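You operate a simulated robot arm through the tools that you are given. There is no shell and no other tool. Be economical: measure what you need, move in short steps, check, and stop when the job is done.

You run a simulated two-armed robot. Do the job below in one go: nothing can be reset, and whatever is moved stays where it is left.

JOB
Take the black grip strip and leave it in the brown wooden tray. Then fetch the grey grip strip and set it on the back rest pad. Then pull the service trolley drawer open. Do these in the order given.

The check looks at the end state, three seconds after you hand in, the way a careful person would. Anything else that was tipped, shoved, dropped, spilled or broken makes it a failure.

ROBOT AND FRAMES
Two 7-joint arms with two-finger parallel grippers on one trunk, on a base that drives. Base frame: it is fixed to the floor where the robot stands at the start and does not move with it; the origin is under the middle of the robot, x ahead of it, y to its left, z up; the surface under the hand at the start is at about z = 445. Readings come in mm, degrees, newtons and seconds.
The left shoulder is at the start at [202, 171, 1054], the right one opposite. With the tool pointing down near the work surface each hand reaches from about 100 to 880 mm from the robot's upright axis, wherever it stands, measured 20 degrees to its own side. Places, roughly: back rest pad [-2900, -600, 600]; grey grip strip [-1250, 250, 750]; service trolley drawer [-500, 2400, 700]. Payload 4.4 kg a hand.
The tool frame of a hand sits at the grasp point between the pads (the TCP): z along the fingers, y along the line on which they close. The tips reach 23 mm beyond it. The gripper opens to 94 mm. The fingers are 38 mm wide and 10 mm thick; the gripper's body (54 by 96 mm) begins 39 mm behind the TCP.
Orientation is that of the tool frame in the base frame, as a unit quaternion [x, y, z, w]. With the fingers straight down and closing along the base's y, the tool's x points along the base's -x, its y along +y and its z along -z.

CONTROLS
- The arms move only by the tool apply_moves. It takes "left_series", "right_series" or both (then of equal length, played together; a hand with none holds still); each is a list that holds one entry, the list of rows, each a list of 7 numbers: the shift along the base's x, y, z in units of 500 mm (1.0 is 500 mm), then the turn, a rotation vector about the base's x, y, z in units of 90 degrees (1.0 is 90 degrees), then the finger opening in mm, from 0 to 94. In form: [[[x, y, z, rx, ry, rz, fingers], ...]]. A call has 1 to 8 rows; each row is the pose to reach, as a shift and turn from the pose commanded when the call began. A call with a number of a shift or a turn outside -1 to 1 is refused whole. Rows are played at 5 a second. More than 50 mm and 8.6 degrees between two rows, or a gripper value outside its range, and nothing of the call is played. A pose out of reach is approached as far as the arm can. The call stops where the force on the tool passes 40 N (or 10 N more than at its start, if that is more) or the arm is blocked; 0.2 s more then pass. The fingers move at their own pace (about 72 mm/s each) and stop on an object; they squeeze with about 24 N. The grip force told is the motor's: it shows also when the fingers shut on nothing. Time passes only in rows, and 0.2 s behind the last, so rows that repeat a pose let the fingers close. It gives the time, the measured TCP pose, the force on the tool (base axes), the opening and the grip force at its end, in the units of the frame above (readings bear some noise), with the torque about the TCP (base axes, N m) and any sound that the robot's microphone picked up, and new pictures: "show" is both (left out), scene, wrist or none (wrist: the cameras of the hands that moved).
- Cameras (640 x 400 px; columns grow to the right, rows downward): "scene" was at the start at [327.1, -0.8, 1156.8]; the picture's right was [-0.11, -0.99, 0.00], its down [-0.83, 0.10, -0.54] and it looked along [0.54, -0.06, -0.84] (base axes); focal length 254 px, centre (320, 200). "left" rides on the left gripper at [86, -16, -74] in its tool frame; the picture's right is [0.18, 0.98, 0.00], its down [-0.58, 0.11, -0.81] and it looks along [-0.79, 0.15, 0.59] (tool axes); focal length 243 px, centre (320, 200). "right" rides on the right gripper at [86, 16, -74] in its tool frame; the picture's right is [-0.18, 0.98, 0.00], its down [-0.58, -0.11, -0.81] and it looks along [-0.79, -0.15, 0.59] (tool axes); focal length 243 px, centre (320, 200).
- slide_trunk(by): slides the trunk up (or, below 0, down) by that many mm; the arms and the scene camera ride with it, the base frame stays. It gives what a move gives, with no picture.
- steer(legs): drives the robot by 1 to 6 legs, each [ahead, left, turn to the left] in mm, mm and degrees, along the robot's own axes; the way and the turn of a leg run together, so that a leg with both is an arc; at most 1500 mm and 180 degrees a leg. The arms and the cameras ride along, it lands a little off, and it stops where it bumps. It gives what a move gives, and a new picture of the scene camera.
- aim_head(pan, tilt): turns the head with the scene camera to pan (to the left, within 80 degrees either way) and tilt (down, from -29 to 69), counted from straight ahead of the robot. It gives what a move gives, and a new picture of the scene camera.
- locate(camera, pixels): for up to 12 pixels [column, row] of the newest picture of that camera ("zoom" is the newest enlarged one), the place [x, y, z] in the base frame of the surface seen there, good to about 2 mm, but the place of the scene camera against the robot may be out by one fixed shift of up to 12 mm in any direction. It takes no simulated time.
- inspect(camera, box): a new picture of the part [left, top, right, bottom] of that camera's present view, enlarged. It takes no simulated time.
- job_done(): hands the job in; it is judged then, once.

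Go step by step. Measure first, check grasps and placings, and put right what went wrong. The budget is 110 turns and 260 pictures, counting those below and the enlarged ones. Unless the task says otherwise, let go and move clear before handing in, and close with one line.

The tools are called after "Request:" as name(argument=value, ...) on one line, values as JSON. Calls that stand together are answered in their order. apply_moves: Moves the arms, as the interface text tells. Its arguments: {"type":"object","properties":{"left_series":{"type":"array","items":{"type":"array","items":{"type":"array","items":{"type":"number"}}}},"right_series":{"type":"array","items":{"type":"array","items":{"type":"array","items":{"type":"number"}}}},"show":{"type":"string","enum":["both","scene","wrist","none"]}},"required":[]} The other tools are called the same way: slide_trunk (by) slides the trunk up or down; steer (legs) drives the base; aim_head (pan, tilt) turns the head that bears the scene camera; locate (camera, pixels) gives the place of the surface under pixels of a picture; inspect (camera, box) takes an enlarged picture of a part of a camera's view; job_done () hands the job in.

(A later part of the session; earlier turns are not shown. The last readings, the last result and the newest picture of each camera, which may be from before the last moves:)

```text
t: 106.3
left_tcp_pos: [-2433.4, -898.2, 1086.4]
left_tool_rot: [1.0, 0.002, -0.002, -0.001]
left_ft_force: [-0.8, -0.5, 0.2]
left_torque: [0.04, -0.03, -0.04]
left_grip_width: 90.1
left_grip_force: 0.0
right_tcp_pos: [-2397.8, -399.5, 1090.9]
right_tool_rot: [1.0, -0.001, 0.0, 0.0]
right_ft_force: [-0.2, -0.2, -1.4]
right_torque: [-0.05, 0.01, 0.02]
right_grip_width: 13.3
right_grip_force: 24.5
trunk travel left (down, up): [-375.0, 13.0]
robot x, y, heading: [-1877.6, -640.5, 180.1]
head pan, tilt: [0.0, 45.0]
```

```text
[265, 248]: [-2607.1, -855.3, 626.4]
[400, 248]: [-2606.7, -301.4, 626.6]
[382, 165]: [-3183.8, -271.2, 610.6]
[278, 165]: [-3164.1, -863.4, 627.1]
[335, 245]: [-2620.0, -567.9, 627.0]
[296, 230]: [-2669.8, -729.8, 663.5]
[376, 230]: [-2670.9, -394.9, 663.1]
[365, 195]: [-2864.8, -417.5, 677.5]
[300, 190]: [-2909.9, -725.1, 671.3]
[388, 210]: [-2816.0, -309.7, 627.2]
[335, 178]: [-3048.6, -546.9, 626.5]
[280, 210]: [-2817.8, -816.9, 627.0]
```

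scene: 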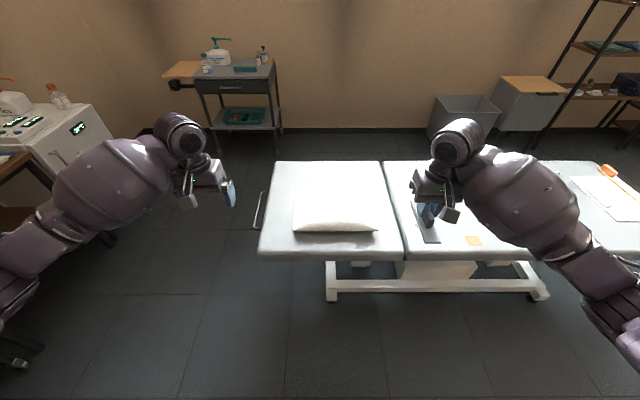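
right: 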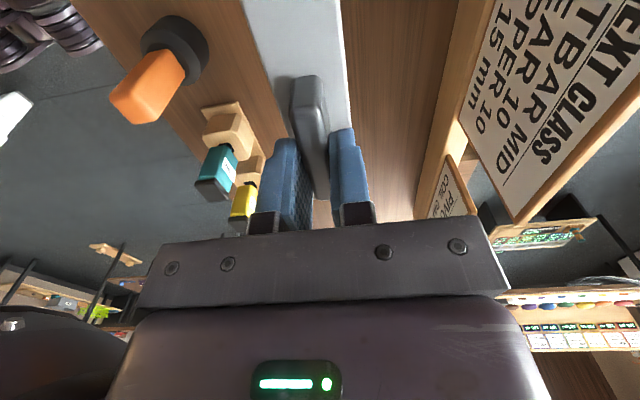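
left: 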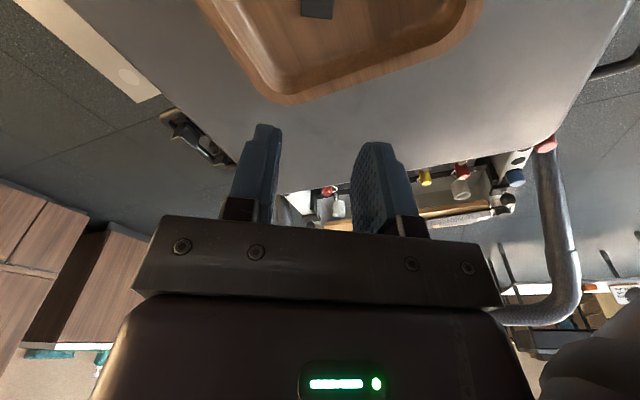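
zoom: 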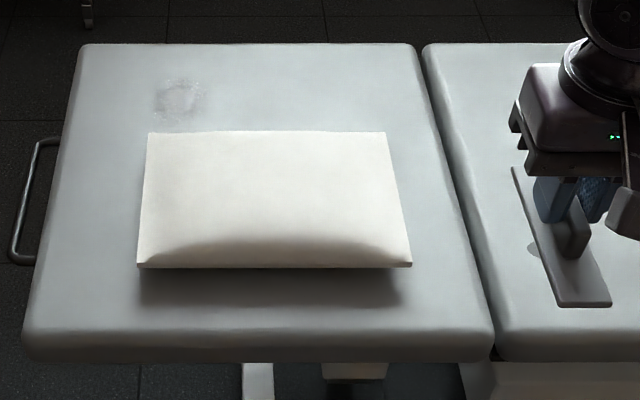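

Free pad surface lies between the pillow (y ≤ -390) and the seam (y ≈ -272), and the strip is already held lengthwise along x. I'll aim for about (-2830,-332): advance, then lower the trunk.

Request:
steer(legs=[[275, -55, 0]])

Request:
slide_trunk(by=-130)

Request:
aim_head(pan=-10, tilt=55)

```text
t: 108.2
left_tcp_pos: [-2707.8, -843.9, 1085.1]
left_tool_rot: [1.0, 0.003, -0.001, 0.0]
left_ft_force: [-1.1, 0.0, -0.2]
left_torque: [0.02, -0.03, -0.01]
left_grip_width: 89.9
left_grip_force: 0.1
right_tcp_pos: [-2671.6, -344.0, 1091.3]
right_tool_rot: [1.0, -0.001, 0.001, 0.0]
right_ft_force: [-0.9, 0.8, 0.3]
right_torque: [-0.03, 0.01, 0.0]
right_grip_width: 13.6
right_grip_force: 24.2
trunk travel left (down, up): [-375.0, 13.0]
robot x, y, heading: [-2145.8, -586.3, 180.1]
head pan, tilt: [0.0, 45.0]
```

scene: 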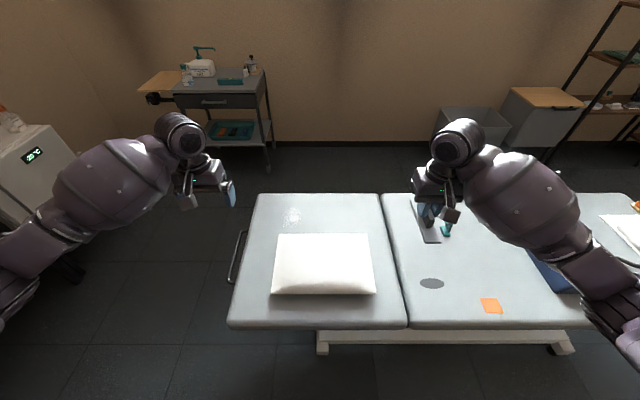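

```text
t: 109.8
left_tcp_pos: [-2706.3, -843.7, 957.6]
left_tool_rot: [1.0, 0.003, -0.002, 0.0]
left_ft_force: [0.4, 0.0, -0.7]
left_torque: [0.01, 0.02, -0.03]
left_grip_width: 90.0
left_grip_force: 0.0
right_tcp_pos: [-2670.0, -343.4, 961.3]
right_tool_rot: [1.0, -0.001, 0.0, 0.0]
right_ft_force: [0.3, 0.4, -0.4]
right_torque: [-0.01, 0.03, -0.02]
right_grip_width: 13.4
right_grip_force: 23.9
trunk travel left (down, up): [-245.0, 143.0]
robot x, y, heading: [-2148.4, -586.1, 179.9]
head pan, tilt: [0.0, 45.0]
```

```text
t: 110.5
left_tcp_pos: [-2706.3, -843.4, 956.8]
left_tool_rot: [1.0, 0.003, -0.001, -0.001]
left_ft_force: [0.4, 0.5, -0.1]
left_torque: [-0.03, -0.02, 0.0]
left_grip_width: 90.0
left_grip_force: 0.2
right_tcp_pos: [-2672.3, -345.3, 960.7]
right_tool_rot: [1.0, -0.001, 0.0, 0.0]
right_ft_force: [-0.3, -0.4, -0.9]
right_torque: [-0.02, -0.01, -0.01]
right_grip_width: 13.3
right_grip_force: 24.3
trunk travel left (down, up): [-245.0, 143.0]
robot x, y, heading: [-2145.2, -585.7, 179.9]
head pan, tilt: [-10.0, 55.0]
```

scene: 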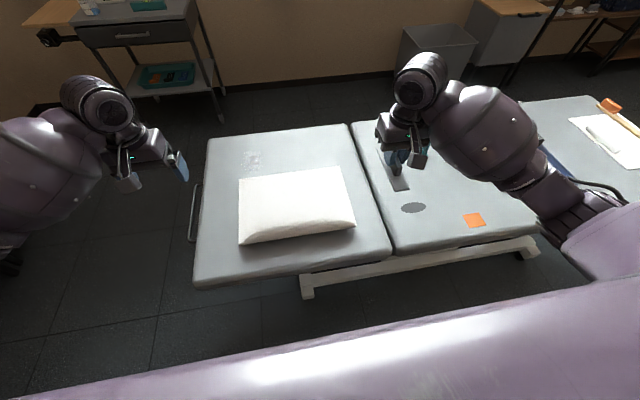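

Request:
locate(camera="scene", pixels=[[354, 222], [349, 170], [388, 245], [360, 175], [352, 130], [345, 150], [365, 205], [350, 195], [376, 215], [372, 190]])

Request:
inspect(camera="right", box=[0, 0, 640, 400])

```text
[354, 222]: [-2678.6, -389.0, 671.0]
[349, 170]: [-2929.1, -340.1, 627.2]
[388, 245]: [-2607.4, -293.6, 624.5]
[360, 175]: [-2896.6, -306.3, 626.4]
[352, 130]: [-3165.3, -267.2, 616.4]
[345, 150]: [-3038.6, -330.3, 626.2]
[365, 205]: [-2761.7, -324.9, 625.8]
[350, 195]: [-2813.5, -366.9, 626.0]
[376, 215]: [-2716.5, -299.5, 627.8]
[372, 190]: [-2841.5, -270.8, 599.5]
```

```text
1.00 times, centred on (320, 200) of right (not enlarged: the box is as wide or as high as the picture)
```

zoom: 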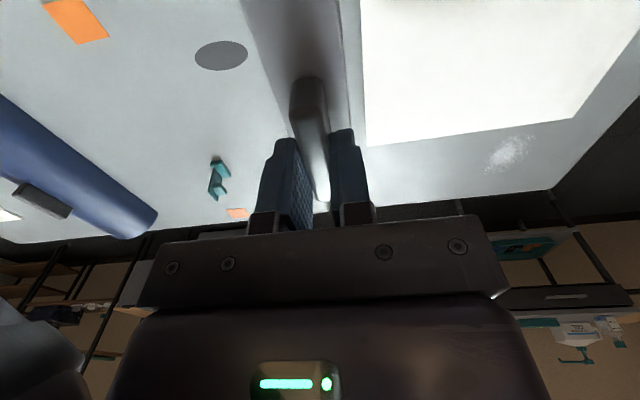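

The free lane is about y -389 to -285. I'll move to (-2850,-336) and descend to about 45 mm above contact.

Request:
apply_moves(right_series=[[[-0.06, 0.003, -0.03, 0, 0, 0, 0], [-0.12, 0.006, -0.07, 0, 0, 0, 0], [-0.18, 0.009, -0.14, 0, 0, 0, 0], [-0.24, 0.012, -0.21, 0, 0, 0, 0], [-0.3, 0.015, -0.29, 0, 0, 0, 0], [-0.358, 0.018, -0.37, 0, 0, 0, 0], [-0.358, 0.018, -0.45, 0, 0, 0, 0], [-0.358, 0.018, -0.52, 0, 0, 0, 0]]])

```text
t: 112.3
left_tcp_pos: [-2706.9, -843.8, 955.4]
left_tool_rot: [1.0, 0.002, -0.002, -0.002]
left_ft_force: [-0.8, 0.4, -0.2]
left_torque: [0.03, 0.0, 0.02]
left_grip_width: 89.8
left_grip_force: 0.2
right_tcp_pos: [-2849.9, -335.1, 700.0]
right_tool_rot: [1.0, -0.001, 0.001, 0.0]
right_ft_force: [-0.3, -0.4, 0.0]
right_torque: [0.02, 0.0, -0.02]
right_grip_width: 13.3
right_grip_force: 23.9
trunk travel left (down, up): [-245.0, 143.0]
robot x, y, heading: [-2150.9, -585.6, 179.6]
head pan, tilt: [-10.0, 55.0]
```

scene: 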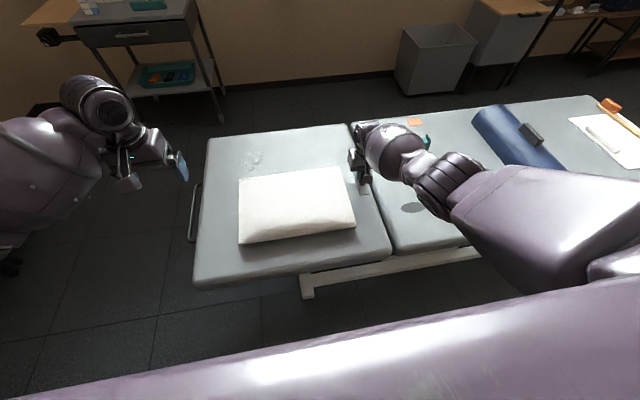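
right: 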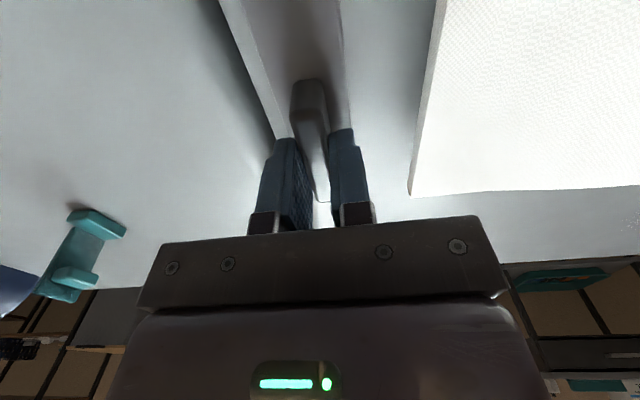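

The lane is good: strip beside the seam, pillow clear at (410,190). I'll check the elbow and seam positions before the final descent.

Request:
locate(camera="scene", pixels=[[450, 205], [435, 190], [400, 170], [470, 215]])

Request:
locate(camera="right", pixels=[[240, 90], [260, 140], [345, 60], [412, 185], [370, 150], [430, 60], [232, 70], [210, 60]])

```text
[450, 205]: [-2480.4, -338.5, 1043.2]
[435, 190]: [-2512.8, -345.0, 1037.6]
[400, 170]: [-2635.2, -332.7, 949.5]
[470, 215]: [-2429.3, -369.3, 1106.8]
```

```text
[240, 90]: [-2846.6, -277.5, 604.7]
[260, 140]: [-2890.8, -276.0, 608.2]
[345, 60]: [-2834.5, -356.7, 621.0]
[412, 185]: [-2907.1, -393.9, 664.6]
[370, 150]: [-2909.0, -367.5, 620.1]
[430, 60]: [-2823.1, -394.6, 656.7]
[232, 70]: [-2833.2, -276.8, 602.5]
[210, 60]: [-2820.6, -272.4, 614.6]
```

Everything is clear, and the pad surface is z 620. I'll lower to contact (TCP about 654).

Request:
apply_moves(right_series=[[[0, 0, -0.05, 0, 0, 0, 0], [0, 0, -0.08, 0, 0, 0, 0], [0, 0, -0.088, 0, 0, 0, 0], [0, 0, -0.092, 0, 0, 0, 0], [0, 0, -0.092, 0, 0, 0, 0]]])

```text
t: 113.5
left_tcp_pos: [-2707.0, -842.5, 954.7]
left_tool_rot: [1.0, 0.003, -0.001, -0.001]
left_ft_force: [0.5, 0.4, 0.8]
left_torque: [0.01, -0.01, 0.02]
left_grip_width: 89.9
left_grip_force: 0.1
right_tcp_pos: [-2836.8, -336.3, 665.3]
right_tool_rot: [1.0, -0.001, 0.0, 0.0]
right_ft_force: [0.1, -1.1, -1.5]
right_torque: [-0.01, 0.0, 0.01]
right_grip_width: 13.5
right_grip_force: 23.4
right hand out of reach, approached as far as the arm can: row 1, 2, 3, 4, 5
trunk travel left (down, up): [-245.0, 143.0]
robot x, y, heading: [-2147.6, -580.9, 180.1]
head pan, tilt: [-10.0, 55.0]
```

scene: 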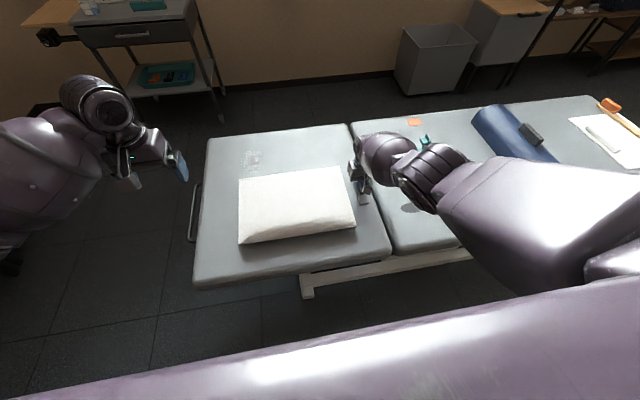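
right: 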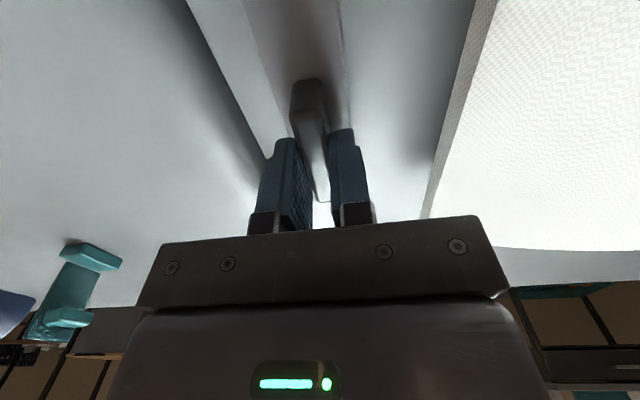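

I'm at the reach limit, about 6 mm above the pad. I'll pull back 30 mm in x to regain reach.

Request:
apply_moves(right_series=[[[0.04, 0, 0.015, 0, 0, 0, 0], [0.08, 0, 0.015, 0, 0, 0, 0], [0.08, 0, 0.015, 0, 0, 0, 0]]], show="none")

```text
t: 114.3
left_tcp_pos: [-2706.5, -843.8, 955.8]
left_tool_rot: [1.0, 0.003, -0.003, -0.001]
left_ft_force: [0.5, -0.2, 0.2]
left_torque: [-0.03, 0.02, -0.03]
left_grip_width: 89.7
left_grip_force: 0.2
right_tcp_pos: [-2796.7, -336.4, 674.3]
right_tool_rot: [1.0, -0.001, 0.001, 0.0]
right_ft_force: [-0.6, 0.3, -0.9]
right_torque: [-0.01, -0.01, -0.02]
right_grip_width: 13.3
right_grip_force: 24.0
trunk travel left (down, up): [-245.0, 143.0]
robot x, y, heading: [-2148.0, -582.4, 180.0]
head pan, tilt: [-10.0, 55.0]
```

Request:
apply_moves(right_series=[[[0, 0, -0.02, 0, 0, 0, 0], [0, 0, -0.03, 0, 0, 0, 0], [0, 0, -0.034, 0, 0, 0, 0], [0, 0, -0.036, 0, 0, 0, 0], [0, 0, -0.036, 0, 0, 0, 0]]])

```text
t: 115.5
left_tcp_pos: [-2705.2, -843.5, 956.5]
left_tool_rot: [1.0, 0.002, -0.003, -0.001]
left_ft_force: [-0.4, 0.1, -0.3]
left_torque: [-0.01, 0.0, 0.03]
left_grip_width: 90.0
left_grip_force: 0.0
right_tcp_pos: [-2798.3, -336.8, 660.5]
right_tool_rot: [1.0, -0.001, -0.003, -0.001]
right_ft_force: [3.5, 3.7, 31.5]
right_torque: [0.11, -0.31, 0.0]
right_grip_width: 13.7
right_grip_force: 23.8
trunk travel left (down, up): [-245.0, 143.0]
robot x, y, heading: [-2144.0, -584.3, 179.6]
head pan, tilt: [-10.0, 55.0]
```

scene: 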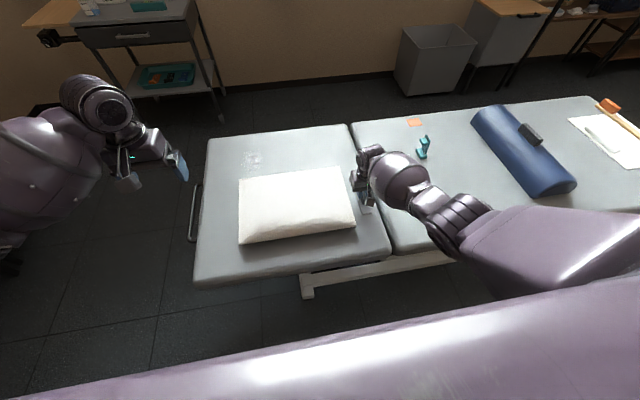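
right: 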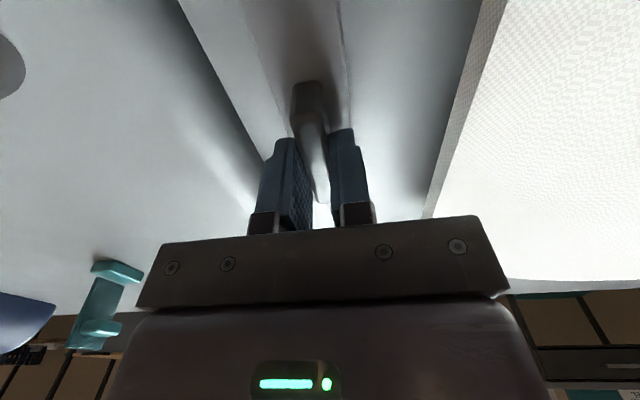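

Firm contact at 31 N. I'll relax 3 mm, open to 40 mm and rise.

Request:
apply_moves(right_series=[[[0, 0, 0.008, 0, 0, 0, 0], [0, 0, 0.008, 0, 0, 0, 36], [0, 0, 0.008, 0, 0, 0, 36], [0, 0, 0.008, 0, 0, 0, 36], [0, 0, 0.06, 0, 0, 0, 36], [0, 0, 0.14, 0, 0, 0, 36], [0.02, 0, 0.23, 0, 0, 0, 36], [0.06, 0, 0.32, 0, 0, 0, 36]]])

```text
t: 117.3
left_tcp_pos: [-2705.7, -844.0, 956.1]
left_tool_rot: [1.0, 0.003, -0.001, -0.001]
left_ft_force: [0.1, 0.3, 0.0]
left_torque: [0.01, 0.04, 0.02]
left_grip_width: 89.8
left_grip_force: 0.2
right_tcp_pos: [-2766.5, -335.3, 814.1]
right_tool_rot: [1.0, -0.001, 0.0, 0.0]
right_ft_force: [-0.2, 1.0, -0.6]
right_torque: [-0.03, -0.02, 0.03]
right_grip_width: 36.1
right_grip_force: 0.1
trunk travel left (down, up): [-245.0, 143.0]
robot x, y, heading: [-2147.7, -585.8, 179.8]
head pan, tilt: [-10.0, 55.0]
```

scene: 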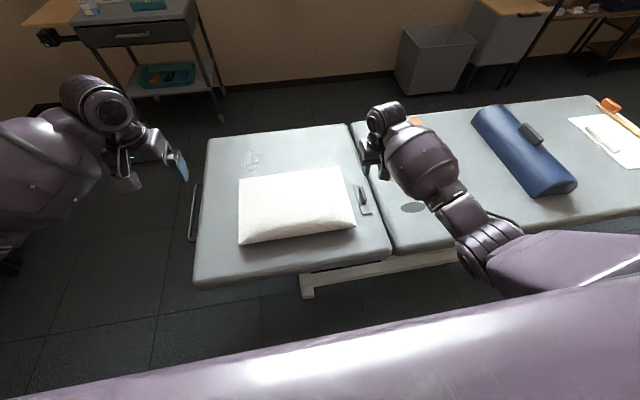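
right: 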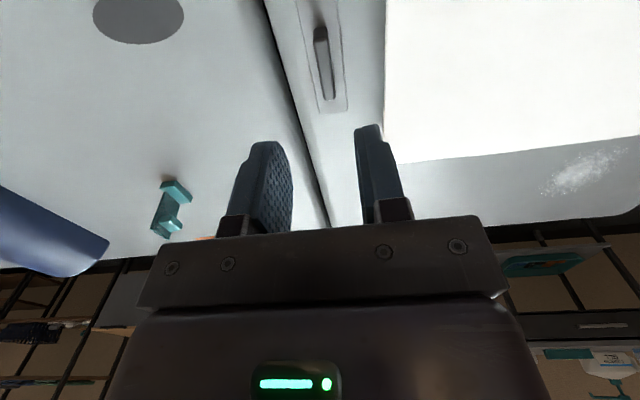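

The grey strip lies flat on the back rest pad, clear of the pillow and seam. I'll retract the arm, raise the trunk a bit and look toward the right-hand exit.

Request:
apply_moves(right_series=[[[0.05, 0, 0.07, 0, 0, 0, 50], [0.1, 0, 0.15, 0, 0, 0, 50], [0.16, 0, 0.23, 0, 0, 0, 50], [0.22, 0, 0.29, 0, 0, 0, 50]]], show="none")

Request:
slide_trunk(by=130)

Request:
steer(legs=[[-190, 0, 0]])

Request:
aim_head(pan=-65, tilt=25)

```text
t: 118.3
left_tcp_pos: [-2705.5, -843.6, 956.6]
left_tool_rot: [1.0, 0.003, -0.002, -0.001]
left_ft_force: [0.3, -0.4, 0.6]
left_torque: [0.0, 0.03, -0.02]
left_grip_width: 89.9
left_grip_force: 0.0
right_tcp_pos: [-2652.2, -336.7, 960.6]
right_tool_rot: [1.0, -0.001, 0.0, 0.001]
right_ft_force: [0.7, -0.6, 0.0]
right_torque: [0.01, 0.01, 0.0]
right_grip_width: 50.1
right_grip_force: 0.1
trunk travel left (down, up): [-245.0, 143.0]
robot x, y, heading: [-2146.6, -584.2, 179.7]
head pan, tilt: [-10.0, 55.0]
```

```text
t: 119.9
left_tcp_pos: [-2707.3, -844.1, 1085.6]
left_tool_rot: [1.0, 0.003, -0.003, -0.001]
left_ft_force: [0.0, 0.5, 0.3]
left_torque: [0.04, -0.02, 0.01]
left_grip_width: 89.9
left_grip_force: 0.1
right_tcp_pos: [-2658.9, -337.0, 1090.2]
right_tool_rot: [1.0, 0.0, 0.001, 0.0]
right_ft_force: [1.4, 0.6, 0.3]
right_torque: [0.03, -0.03, 0.02]
right_grip_width: 50.0
right_grip_force: 0.1
trunk travel left (down, up): [-375.0, 13.0]
robot x, y, heading: [-2148.5, -585.7, 179.9]
head pan, tilt: [-10.0, 55.0]
```

```text
t: 121.5
left_tcp_pos: [-2519.4, -844.1, 1086.9]
left_tool_rot: [1.0, 0.003, -0.002, -0.002]
left_ft_force: [-0.6, 0.5, -0.3]
left_torque: [0.0, 0.0, -0.02]
left_grip_width: 90.0
left_grip_force: 0.0
right_tcp_pos: [-2471.1, -336.7, 1091.8]
right_tool_rot: [1.0, -0.001, 0.0, 0.0]
right_ft_force: [1.1, -0.2, -0.3]
right_torque: [-0.01, 0.02, 0.03]
right_grip_width: 49.8
right_grip_force: 0.1
trunk travel left (down, up): [-375.0, 13.0]
robot x, y, heading: [-1960.6, -584.9, 180.2]
head pan, tilt: [-10.0, 55.0]
```

scene: 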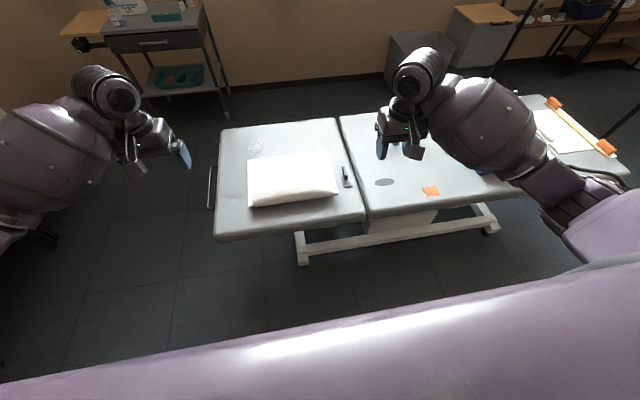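

```text
t: 122.7
left_tcp_pos: [-2518.8, -844.1, 1086.1]
left_tool_rot: [1.0, 0.002, -0.001, -0.001]
left_ft_force: [0.5, -0.5, -0.2]
left_torque: [0.03, 0.03, 0.03]
left_grip_width: 90.0
left_grip_force: 0.1
right_tcp_pos: [-2471.3, -337.1, 1090.8]
right_tool_rot: [1.0, -0.001, 0.0, 0.0]
right_ft_force: [0.1, 0.1, -0.1]
right_torque: [0.0, -0.02, 0.02]
right_grip_width: 49.8
right_grip_force: 0.0
trunk travel left (down, up): [-375.0, 13.0]
robot x, y, heading: [-1964.8, -585.7, 179.7]
head pan, tilt: [-65.0, 25.0]
```

scene: 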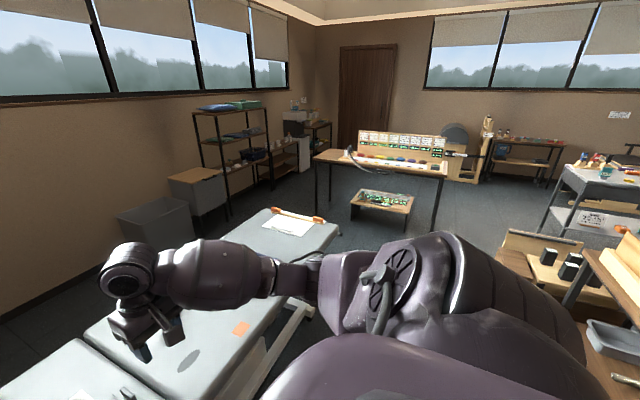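

Request:
locate(camera="scene", pixels=[[318, 200], [436, 220], [380, 212], [352, 218], [405, 235], [540, 230], [505, 240], [560, 185], [320, 158], [445, 175], [345, 225], [580, 185]])

```text
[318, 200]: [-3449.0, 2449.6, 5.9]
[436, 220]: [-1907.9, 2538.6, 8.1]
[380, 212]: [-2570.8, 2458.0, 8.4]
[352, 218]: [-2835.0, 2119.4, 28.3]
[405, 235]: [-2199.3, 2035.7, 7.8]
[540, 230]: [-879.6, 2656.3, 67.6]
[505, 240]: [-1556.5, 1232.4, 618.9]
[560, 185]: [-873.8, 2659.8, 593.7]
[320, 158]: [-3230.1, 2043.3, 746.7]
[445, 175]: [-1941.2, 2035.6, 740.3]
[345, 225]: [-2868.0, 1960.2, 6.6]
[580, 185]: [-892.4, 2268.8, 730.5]
```

The springboard table's front is at y ≈ 2035 and the block table's near corner is at (-1556,1233). I'll slide along x ≈ -2045 up to y ≈ 1680.

Request:
steer(legs=[[80, -1140, 0.3], [0, -1120, 0]])

Request:
aim_head(pan=-80, tilt=35)

```text
t: 142.8
left_tcp_pos: [-2584.7, 1452.3, 1084.7]
left_tool_rot: [1.0, -0.014, -0.002, 0.0]
left_ft_force: [0.3, -0.2, 0.5]
left_torque: [0.0, 0.02, 0.0]
left_grip_width: 89.9
left_grip_force: 0.0
right_tcp_pos: [-2518.6, 1957.8, 1090.8]
right_tool_rot: [1.0, -0.017, 0.0, 0.0]
right_ft_force: [0.5, -0.8, 0.1]
right_torque: [-0.01, 0.01, 0.0]
right_grip_width: 50.1
right_grip_force: 0.0
trunk travel left (down, up): [-375.0, 13.0]
robot x, y, heading: [-2017.8, 1693.8, 178.1]
head pan, tilt: [-65.0, 25.0]
```

scene: 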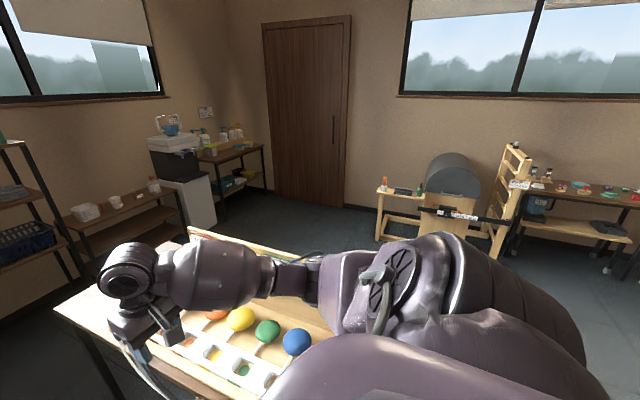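

```text
t: 143.6
left_tcp_pos: [-2582.9, 1453.0, 1086.4]
left_tool_rot: [1.0, -0.013, -0.002, -0.001]
left_ft_force: [-0.2, -0.5, 0.0]
left_torque: [0.01, 0.01, 0.03]
left_grip_width: 90.1
left_grip_force: 0.0
right_tcp_pos: [-2517.9, 1959.5, 1090.5]
right_tool_rot: [1.0, -0.017, 0.0, 0.001]
right_ft_force: [0.6, 0.3, 0.4]
right_torque: [0.0, -0.04, -0.04]
right_grip_width: 50.0
right_grip_force: 0.0
trunk travel left (down, up): [-375.0, 13.0]
robot x, y, heading: [-2015.2, 1692.7, 178.3]
head pan, tilt: [-80.0, 35.0]
```

scene: 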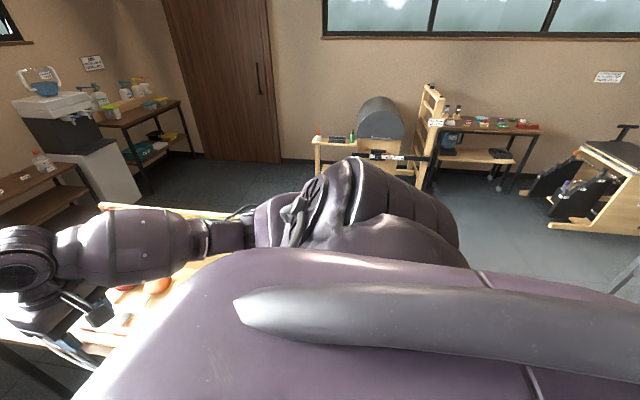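

Backing up now along +x through the passage at y ≈ 1690, correcting heading.

Request:
steer(legs=[[-100, 10, 1.7], [-1400, 0, 0]])

Request:
aim_head(pan=-80, tilt=45)

```text
t: 151.3
left_tcp_pos: [-1078.4, 1416.0, 1085.7]
left_tool_rot: [1.0, -0.007, -0.002, -0.001]
left_ft_force: [0.4, -0.1, -0.5]
left_torque: [-0.02, -0.01, -0.01]
left_grip_width: 90.1
left_grip_force: 0.0
right_tcp_pos: [-1019.9, 1923.4, 1090.0]
right_tool_rot: [1.0, -0.009, -0.001, 0.0]
right_ft_force: [0.0, -0.7, 0.2]
right_torque: [0.02, 0.0, 0.02]
right_grip_width: 49.9
right_grip_force: 0.1
trunk travel left (down, up): [-375.0, 13.0]
robot x, y, heading: [-517.6, 1661.9, 178.8]
head pan, tilt: [-80.0, 35.0]
```

scene: 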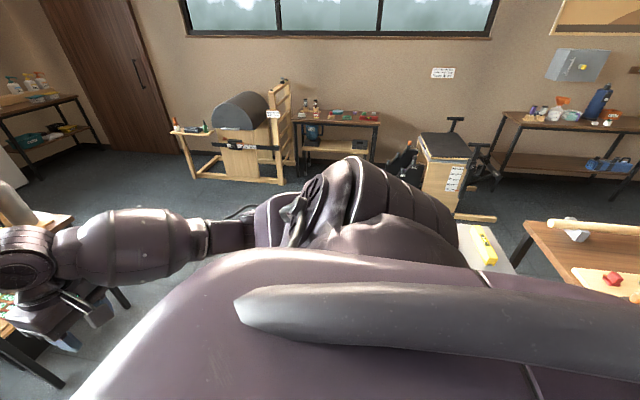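

```text
t: 152.1
left_tcp_pos: [-1077.9, 1417.3, 1086.1]
left_tool_rot: [1.0, -0.007, -0.001, -0.001]
left_ft_force: [0.5, -0.3, 0.9]
left_torque: [0.0, -0.02, -0.05]
left_grip_width: 89.9
left_grip_force: 0.0
right_tcp_pos: [-1020.4, 1923.5, 1090.3]
right_tool_rot: [1.0, -0.009, 0.0, 0.0]
right_ft_force: [0.3, 0.2, 0.2]
right_torque: [0.01, -0.02, 0.0]
right_grip_width: 50.0
right_grip_force: 0.1
trunk travel left (down, up): [-375.0, 13.0]
robot x, y, heading: [-518.6, 1664.9, 178.7]
head pan, tilt: [-80.0, 45.0]
```

scene: 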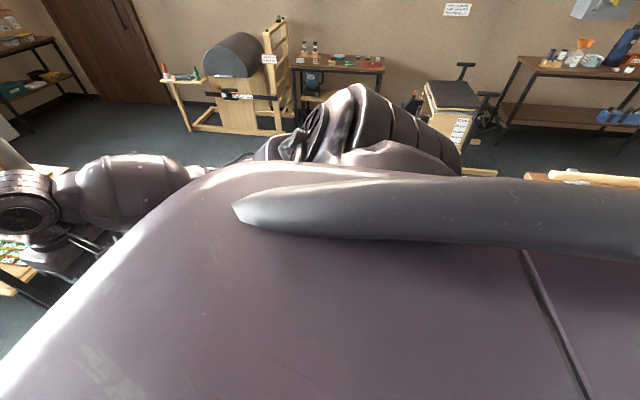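

I'll step back from the trolley and turn to face it.

Request:
steer(legs=[[-40, 190, 0], [0, 0, -88.7]])

Request:
aim_head(pan=0, tilt=40)

```text
t: 158.2
left_tcp_pos: [-736.6, 2029.1, 1086.0]
left_tool_rot: [0.708, -0.706, 0.0, -0.001]
left_ft_force: [-0.4, 0.7, -0.6]
left_torque: [0.02, 0.0, -0.01]
left_grip_width: 89.8
left_grip_force: 0.0
right_tcp_pos: [-229.8, 1980.5, 1090.7]
right_tool_rot: [-0.706, 0.708, 0.0, 0.001]
right_ft_force: [-0.2, 0.0, 0.9]
right_torque: [0.0, 0.01, -0.01]
right_grip_width: 49.8
right_grip_force: 0.1
trunk travel left (down, up): [-375.0, 13.0]
robot x, y, heading: [-480.2, 1472.7, 89.7]
head pan, tilt: [-80.0, 45.0]
```

scene: 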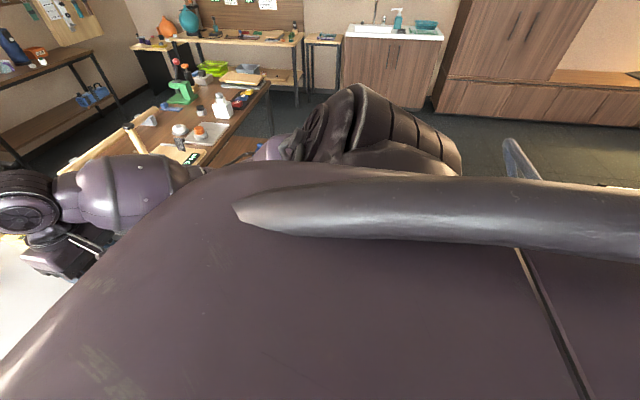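

```text
t: 159.7
left_tcp_pos: [-737.0, 2029.7, 1085.7]
left_tool_rot: [0.708, -0.706, -0.001, -0.001]
left_ft_force: [0.3, -1.0, -0.7]
left_torque: [0.0, 0.01, 0.01]
left_grip_width: 90.2
left_grip_force: 0.0
right_tcp_pos: [-230.5, 1980.6, 1090.7]
right_tool_rot: [-0.706, 0.708, -0.001, 0.0]
right_ft_force: [-0.2, -0.4, -0.4]
right_torque: [0.0, 0.05, 0.02]
right_grip_width: 49.7
right_grip_force: 0.1
trunk travel left (down, up): [-375.0, 13.0]
robot x, y, heading: [-481.2, 1470.6, 90.0]
head pan, tilt: [0.0, 40.0]
```

scene: 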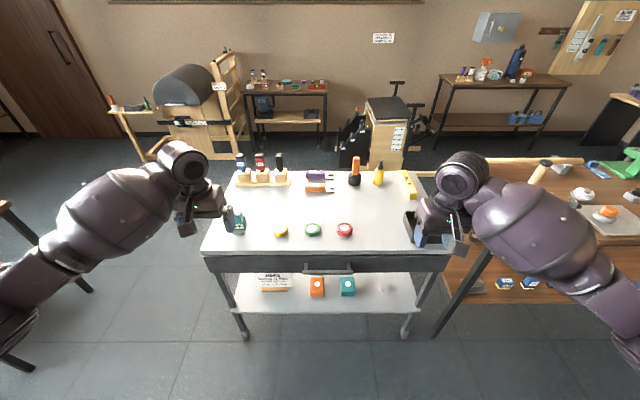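

The drawer handle is at about (328,270). Zoom and measure it.

Request:
inspect(camera="scene", box=[270, 235, 390, 305])

Request:
locate(camera="scene", pixels=[[302, 266], [328, 265], [354, 266], [328, 271], [210, 262], [445, 262], [205, 245], [450, 245], [328, 250], [240, 330], [405, 330], [328, 258]])

```text
5.33 times, centred on (330, 270) of scene
```

zoom: 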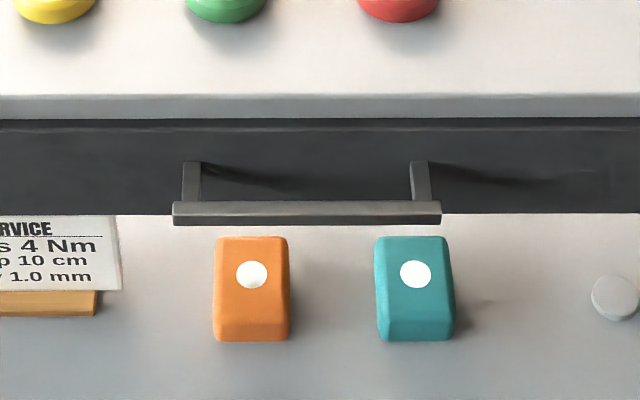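

```text
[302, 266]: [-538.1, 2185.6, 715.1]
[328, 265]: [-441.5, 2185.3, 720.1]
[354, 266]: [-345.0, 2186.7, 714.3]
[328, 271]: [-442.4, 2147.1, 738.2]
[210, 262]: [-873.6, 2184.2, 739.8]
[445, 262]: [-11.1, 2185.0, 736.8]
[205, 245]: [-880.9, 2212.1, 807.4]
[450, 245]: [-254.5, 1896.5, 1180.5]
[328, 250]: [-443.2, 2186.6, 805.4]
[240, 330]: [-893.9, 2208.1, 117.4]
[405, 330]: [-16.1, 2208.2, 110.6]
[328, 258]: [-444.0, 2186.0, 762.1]
```

The handle is a bar along x, centred at about (-442, 2147, 730), about 38 mm off the drawer front. I'll use the left hand pointing forward, so I'll back off, shift right and lower the trunk.

Request:
steer(legs=[[-250, 0, 0], [0, -290, 0]])

Request:
slide_trunk(by=-330)

Request:
apply_moves(left_series=[[[0, -0.01, 0, 0.07, -0.07, 0.07, 90], [0, -0.02, 0, 0.12, -0.12, 0.12, 90], [0, -0.03, 0, 0.17, -0.17, 0.17, 90], [0, -0.04, 0, 0.22, -0.22, 0.22, 90], [0, -0.05, 0, 0.27, -0.27, 0.27, 90], [0, -0.06, 0, 0.32, -0.32, 0.32, 90], [0, -0.07, 0, 0.37, -0.37, 0.37, 90], [0, -0.08, 0, 0.42, -0.42, 0.42, 90]]])

```text
t: 164.2
left_tcp_pos: [-448.7, 1779.9, 1085.9]
left_tool_rot: [0.707, -0.707, -0.002, -0.002]
left_ft_force: [-0.3, 0.3, 0.6]
left_torque: [0.0, 0.0, -0.02]
left_grip_width: 90.3
left_grip_force: 0.1
right_tcp_pos: [57.9, 1728.9, 1090.7]
right_tool_rot: [-0.705, 0.709, 0.0, 0.0]
right_ft_force: [-0.1, 0.0, -0.2]
right_torque: [0.04, -0.01, -0.01]
right_grip_width: 49.9
right_grip_force: 0.0
trunk travel left (down, up): [-375.0, 13.0]
robot x, y, heading: [-195.0, 1219.2, 89.6]
head pan, tilt: [0.0, 40.0]
```

scene: 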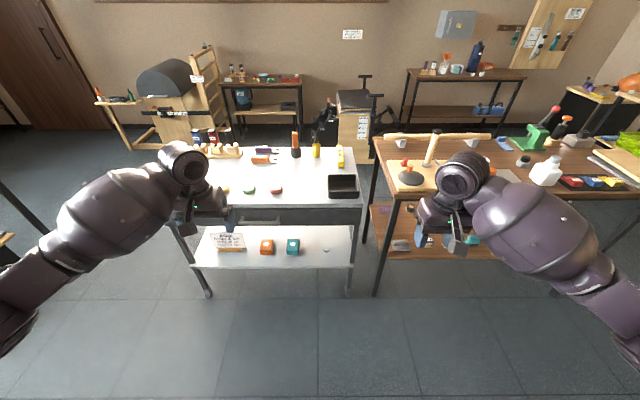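

```text
t: 167.5
left_tcp_pos: [-448.9, 1780.8, 756.1]
left_tool_rot: [0.708, -0.707, -0.001, -0.003]
left_ft_force: [-0.1, -0.1, 0.2]
left_torque: [-0.02, -0.01, 0.01]
left_grip_width: 90.0
left_grip_force: 0.1
right_tcp_pos: [57.2, 1728.7, 761.6]
right_tool_rot: [-0.706, 0.709, 0.001, 0.0]
right_ft_force: [0.1, -0.2, 0.4]
right_torque: [-0.01, 0.01, -0.01]
right_grip_width: 50.0
right_grip_force: 0.0
trunk travel left (down, up): [-45.0, 343.0]
robot x, y, heading: [-195.0, 1217.2, 89.5]
head pan, tilt: [0.0, 40.0]
```

```text
refused: row 1 steps farther than a row can; nothing moved
```

The steps were too large. I'll repeat with smaller ones.

Request:
apply_moves(left_series=[[[0, -0.01, 0, 0.053, -0.053, 0.053, 90], [0, -0.02, 0, 0.106, -0.106, 0.106, 90], [0, -0.03, 0, 0.159, -0.159, 0.159, 90], [0, -0.04, 0, 0.212, -0.212, 0.212, 90], [0, -0.05, 0, 0.265, -0.265, 0.265, 90], [0, -0.06, 0, 0.318, -0.318, 0.318, 90], [0, -0.07, 0, 0.371, -0.371, 0.371, 90], [0, -0.08, 0, 0.424, -0.424, 0.424, 90]]], show="scene")

```text
t: 169.3
left_tcp_pos: [-462.6, 1753.8, 723.8]
left_tool_rot: [0.815, -0.368, -0.001, -0.448]
left_ft_force: [0.3, -0.2, -0.2]
left_torque: [-0.01, 0.0, 0.0]
left_grip_width: 89.9
left_grip_force: 0.1
left hand out of reach, approached as far as the arm can: row 4, 5, 6, 7, 8
right_tcp_pos: [58.2, 1728.1, 760.1]
right_tool_rot: [-0.705, 0.709, 0.0, 0.001]
right_ft_force: [0.5, -0.9, -0.2]
right_torque: [0.02, 0.0, -0.02]
right_grip_width: 50.1
right_grip_force: 0.0
trunk travel left (down, up): [-45.0, 343.0]
robot x, y, heading: [-191.9, 1222.0, 89.6]
head pan, tilt: [0.0, 40.0]
```

scene: 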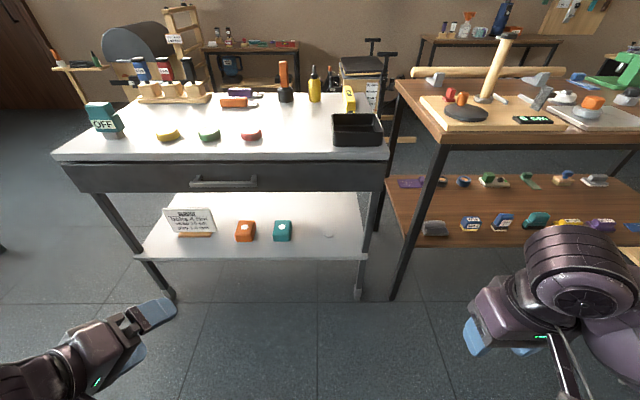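

It's turning as intended. I'll finish the remaining 53° while moving forward 60 mm.

Request:
apply_moves(left_series=[[[0, 0.02, 0.01, 0.049, -0.049, 0.049, 90], [0, 0.04, 0.01, 0.098, -0.098, 0.098, 90], [0, 0.06, 0.02, 0.147, -0.147, 0.147, 90], [0, 0.08, 0.02, 0.196, -0.197, 0.196, 90], [0, 0.1, 0.02, 0.245, -0.246, 0.245, 90], [0, 0.12, 0.02, 0.294, -0.295, 0.294, 90], [0, 0.12, 0.02, 0.343, -0.345, 0.343, 90], [0, 0.12, 0.02, 0.343, -0.345, 0.343, 90]]])

```text
t: 171.1
left_tcp_pos: [-463.0, 1812.0, 733.7]
left_tool_rot: [-0.707, -0.001, 0.0, 0.707]
left_ft_force: [-0.9, 0.1, -0.3]
left_torque: [-0.01, 0.0, 0.0]
left_grip_width: 90.1
left_grip_force: 0.0
right_tcp_pos: [58.1, 1728.6, 760.7]
right_tool_rot: [-0.705, 0.709, 0.0, 0.0]
right_ft_force: [0.8, -0.4, 0.8]
right_torque: [0.01, 0.0, -0.01]
right_grip_width: 49.9
right_grip_force: 0.0
trunk travel left (down, up): [-45.0, 343.0]
robot x, y, heading: [-196.2, 1222.1, 89.9]
head pan, tilt: [0.0, 40.0]
```

scene: 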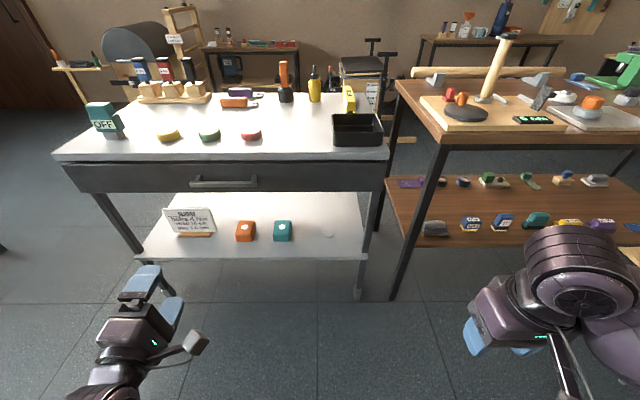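
left: 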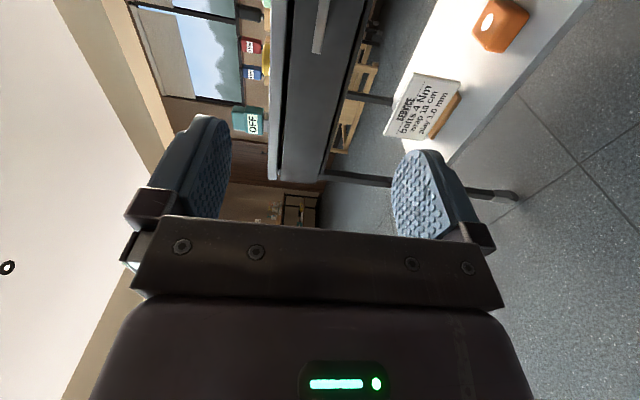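

The hand now points at the drawer with its fingers above and below. I'll measure the handle again.

Request:
locate(camera="left", pixels=[[320, 30], [316, 48], [325, 10], [313, 52], [330, 100], [318, 40]])

Request:
locate(camera="scene", pixels=[[191, 183], [223, 184], [256, 184], [223, 182], [223, 186], [195, 178], [252, 178], [223, 175]])

Request:
inspect(camera="left", box=[260, 0, 400, 88])

```text
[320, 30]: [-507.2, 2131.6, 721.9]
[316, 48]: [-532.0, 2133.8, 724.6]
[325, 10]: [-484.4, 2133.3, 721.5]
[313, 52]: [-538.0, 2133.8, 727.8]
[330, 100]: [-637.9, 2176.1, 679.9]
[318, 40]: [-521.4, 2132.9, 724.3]
```

```text
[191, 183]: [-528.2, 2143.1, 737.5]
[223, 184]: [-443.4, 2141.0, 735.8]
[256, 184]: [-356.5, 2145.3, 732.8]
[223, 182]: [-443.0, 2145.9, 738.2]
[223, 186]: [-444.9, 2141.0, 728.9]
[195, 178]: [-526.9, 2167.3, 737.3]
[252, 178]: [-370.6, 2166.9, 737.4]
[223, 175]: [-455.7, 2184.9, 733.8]
```

```text
4.55 times, centred on (330, 44) of left
```

zoom: 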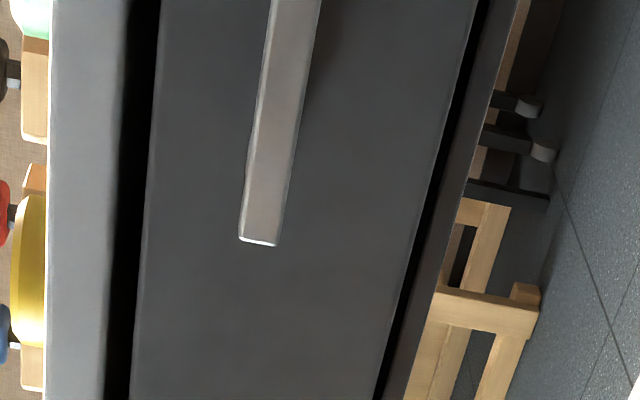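

The bar front is at y 2133, z ≈ 724, x -540…-344. I'll drive ahead 250 mm, then finish with the arm.

Request:
steer(legs=[[250, 0, 0]])

Request:
inspect(camera="left", box=[0, 0, 640, 400])

Request:
locate(camera="left", pixels=[[305, 20], [300, 60], [310, 10], [320, 60], [290, 100], [310, 100]])

```text
t: 172.9
left_tcp_pos: [-461.2, 2064.3, 733.4]
left_tool_rot: [0.708, -0.001, 0.0, -0.706]
left_ft_force: [0.7, 0.0, 0.8]
left_torque: [-0.01, 0.01, -0.03]
left_grip_width: 90.1
left_grip_force: 0.0
right_tcp_pos: [59.2, 1981.4, 760.4]
right_tool_rot: [-0.705, 0.709, 0.0, 0.0]
right_ft_force: [0.0, 0.6, 0.0]
right_torque: [-0.01, 0.02, -0.01]
right_grip_width: 50.0
right_grip_force: 0.0
trunk travel left (down, up): [-45.0, 343.0]
robot x, y, heading: [-193.4, 1472.1, 89.7]
head pan, tilt: [0.0, 40.0]
```

scene: 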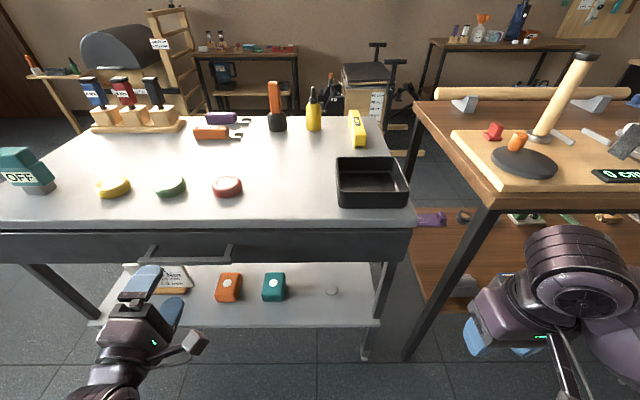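

```text
1.00 times, centred on (320, 200) of left (not enlarged: the box is as wide or as high as the picture)
```

zoom: 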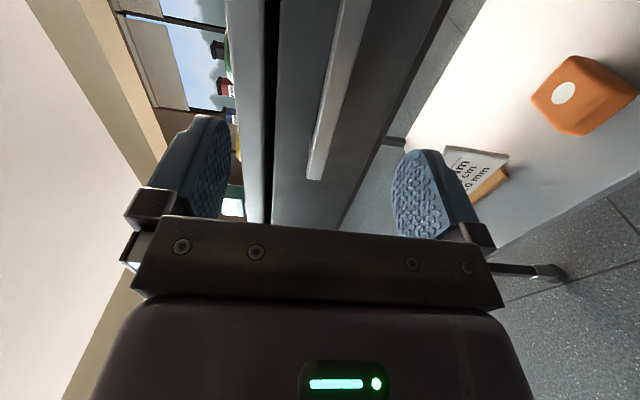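

```text
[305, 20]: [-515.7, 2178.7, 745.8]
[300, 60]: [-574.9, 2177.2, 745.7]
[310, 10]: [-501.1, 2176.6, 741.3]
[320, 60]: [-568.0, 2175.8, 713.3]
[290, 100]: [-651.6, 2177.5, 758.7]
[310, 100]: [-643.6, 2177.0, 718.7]
```

Request:
locate(camera="left", pixels=[[311, 160], [323, 162], [316, 165], [325, 100], [338, 100], [345, 40], [333, 60], [357, 15]])

```text
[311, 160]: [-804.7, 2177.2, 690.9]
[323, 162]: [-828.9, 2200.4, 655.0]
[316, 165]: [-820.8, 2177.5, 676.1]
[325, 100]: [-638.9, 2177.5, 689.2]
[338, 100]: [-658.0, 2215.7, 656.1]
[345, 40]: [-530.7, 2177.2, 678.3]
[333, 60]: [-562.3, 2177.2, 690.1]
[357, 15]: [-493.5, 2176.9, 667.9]
```

Request:
locate(camera="zoom", pixels=[[311, 160], [321, 160], [316, 172], [325, 100], [336, 100], [345, 40], [348, 20], [300, 180]])

```text
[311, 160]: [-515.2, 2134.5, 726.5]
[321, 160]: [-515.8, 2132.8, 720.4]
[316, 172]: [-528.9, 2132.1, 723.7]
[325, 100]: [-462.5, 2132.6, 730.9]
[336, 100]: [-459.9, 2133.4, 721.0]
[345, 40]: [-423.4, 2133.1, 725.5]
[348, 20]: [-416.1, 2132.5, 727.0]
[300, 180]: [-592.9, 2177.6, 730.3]
```

The bar is centred at z ≈ 725, front y 2133. I'll move +75 mm in y and -8 mm in z, then close.

Request:
apply_moves(left_series=[[[0.03, 0.04, -0.016, 0, 0, 0, 90], [0.03, 0.09, -0.016, 0, 0, 0, 70], [0.03, 0.13, -0.016, 0, 0, 0, 60], [0.03, 0.15, -0.016, 0, 0, 0, 50], [0.03, 0.15, -0.016, 0, 0, 0, 0], [0.03, 0.15, -0.016, 0, 0, 0, 0], [0.03, 0.15, -0.016, 0, 0, 0, 0]]])

```text
t: 174.5
left_tcp_pos: [-450.9, 2125.3, 726.4]
left_tool_rot: [0.712, -0.002, -0.006, -0.702]
left_ft_force: [-10.4, -1.2, -2.7]
left_torque: [0.57, -1.94, -0.43]
left_grip_width: 13.7
left_grip_force: 44.9
right_tcp_pos: [60.2, 1975.4, 767.8]
right_tool_rot: [-0.705, 0.709, 0.005, 0.004]
right_ft_force: [-0.7, 0.5, 0.2]
right_torque: [-0.01, 0.03, 0.0]
right_grip_width: 50.1
right_grip_force: 0.1
trunk travel left (down, up): [-45.0, 343.0]
robot x, y, heading: [-192.2, 1474.1, 89.8]
head pan, tilt: [0.0, 40.0]
```

scene: 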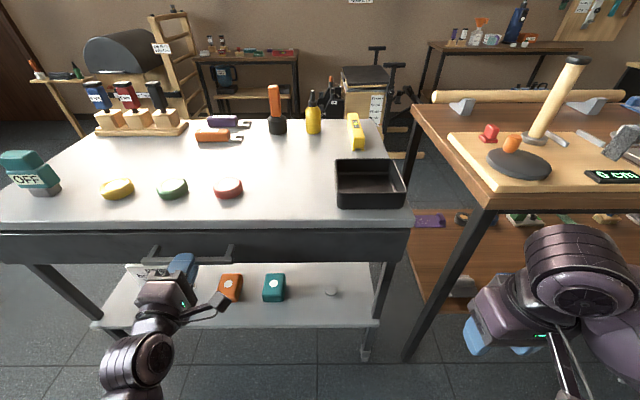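
left: 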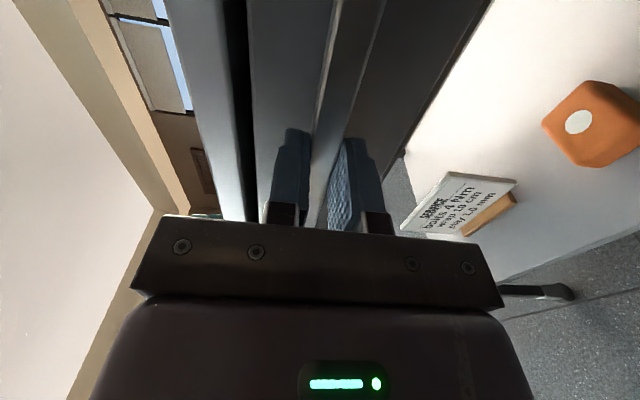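

The handle is gripped (13.7 mm). I'll pull by driving the base back 80 mm first and then check.

Request:
steer(legs=[[-80, 0, 0]])

```text
t: 175.6
left_tcp_pos: [-449.5, 2045.9, 725.1]
left_tool_rot: [0.713, -0.002, -0.008, -0.702]
left_ft_force: [-14.1, -1.4, -5.2]
left_torque: [0.53, -1.75, -0.37]
left_grip_width: 14.3
left_grip_force: 44.8
right_tcp_pos: [61.1, 1894.7, 767.3]
right_tool_rot: [-0.706, 0.709, 0.005, 0.002]
right_ft_force: [0.0, -0.3, -0.2]
right_torque: [0.01, 0.0, 0.02]
right_grip_width: 50.1
right_grip_force: 0.0
trunk travel left (down, up): [-45.0, 343.0]
robot x, y, heading: [-196.3, 1392.4, 89.6]
head pan, tilt: [0.0, 40.0]
```

scene: 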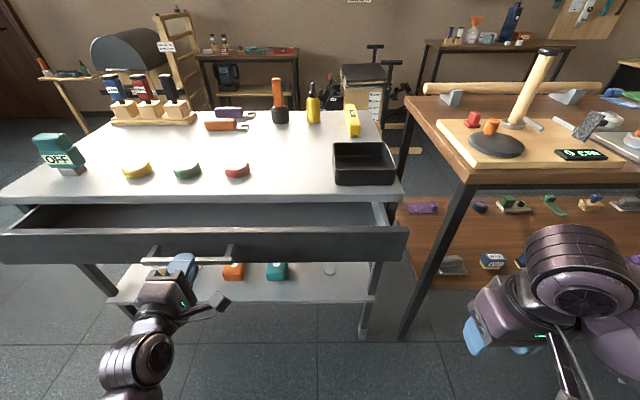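

The drawer is opening cleanly and the trolley hasn't moved. I'll pull another 170 mm.

Request:
steer(legs=[[-120, 0, 0]])

Request:
locate(camera="scene", pixels=[[200, 205], [200, 195], [130, 240], [390, 230], [380, 190], [60, 180], [250, 230]])

```text
t: 176.8
left_tcp_pos: [-450.6, 1926.3, 724.9]
left_tool_rot: [0.712, -0.003, -0.009, -0.702]
left_ft_force: [18.0, 0.8, 31.1]
left_torque: [1.07, -1.72, -0.61]
left_grip_width: 14.2
left_grip_force: 44.8
right_tcp_pos: [61.1, 1777.2, 764.8]
right_tool_rot: [-0.705, 0.709, 0.006, 0.001]
right_ft_force: [-0.1, -0.7, -0.2]
right_torque: [0.0, 0.0, -0.03]
right_grip_width: 50.0
right_grip_force: 0.0
trunk travel left (down, up): [-45.0, 343.0]
robot x, y, heading: [-194.7, 1272.2, 89.6]
head pan, tilt: [0.0, 40.0]
```

scene: 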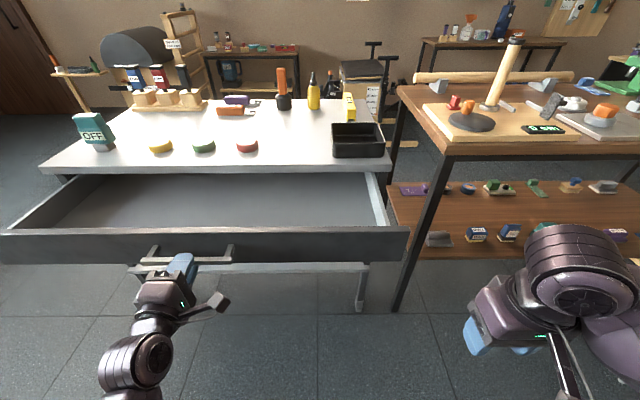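

```text
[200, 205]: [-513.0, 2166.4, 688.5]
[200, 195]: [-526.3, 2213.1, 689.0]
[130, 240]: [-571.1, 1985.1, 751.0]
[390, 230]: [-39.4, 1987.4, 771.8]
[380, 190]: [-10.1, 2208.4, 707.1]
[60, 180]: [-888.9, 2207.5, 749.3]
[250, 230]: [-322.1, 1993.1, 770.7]
```

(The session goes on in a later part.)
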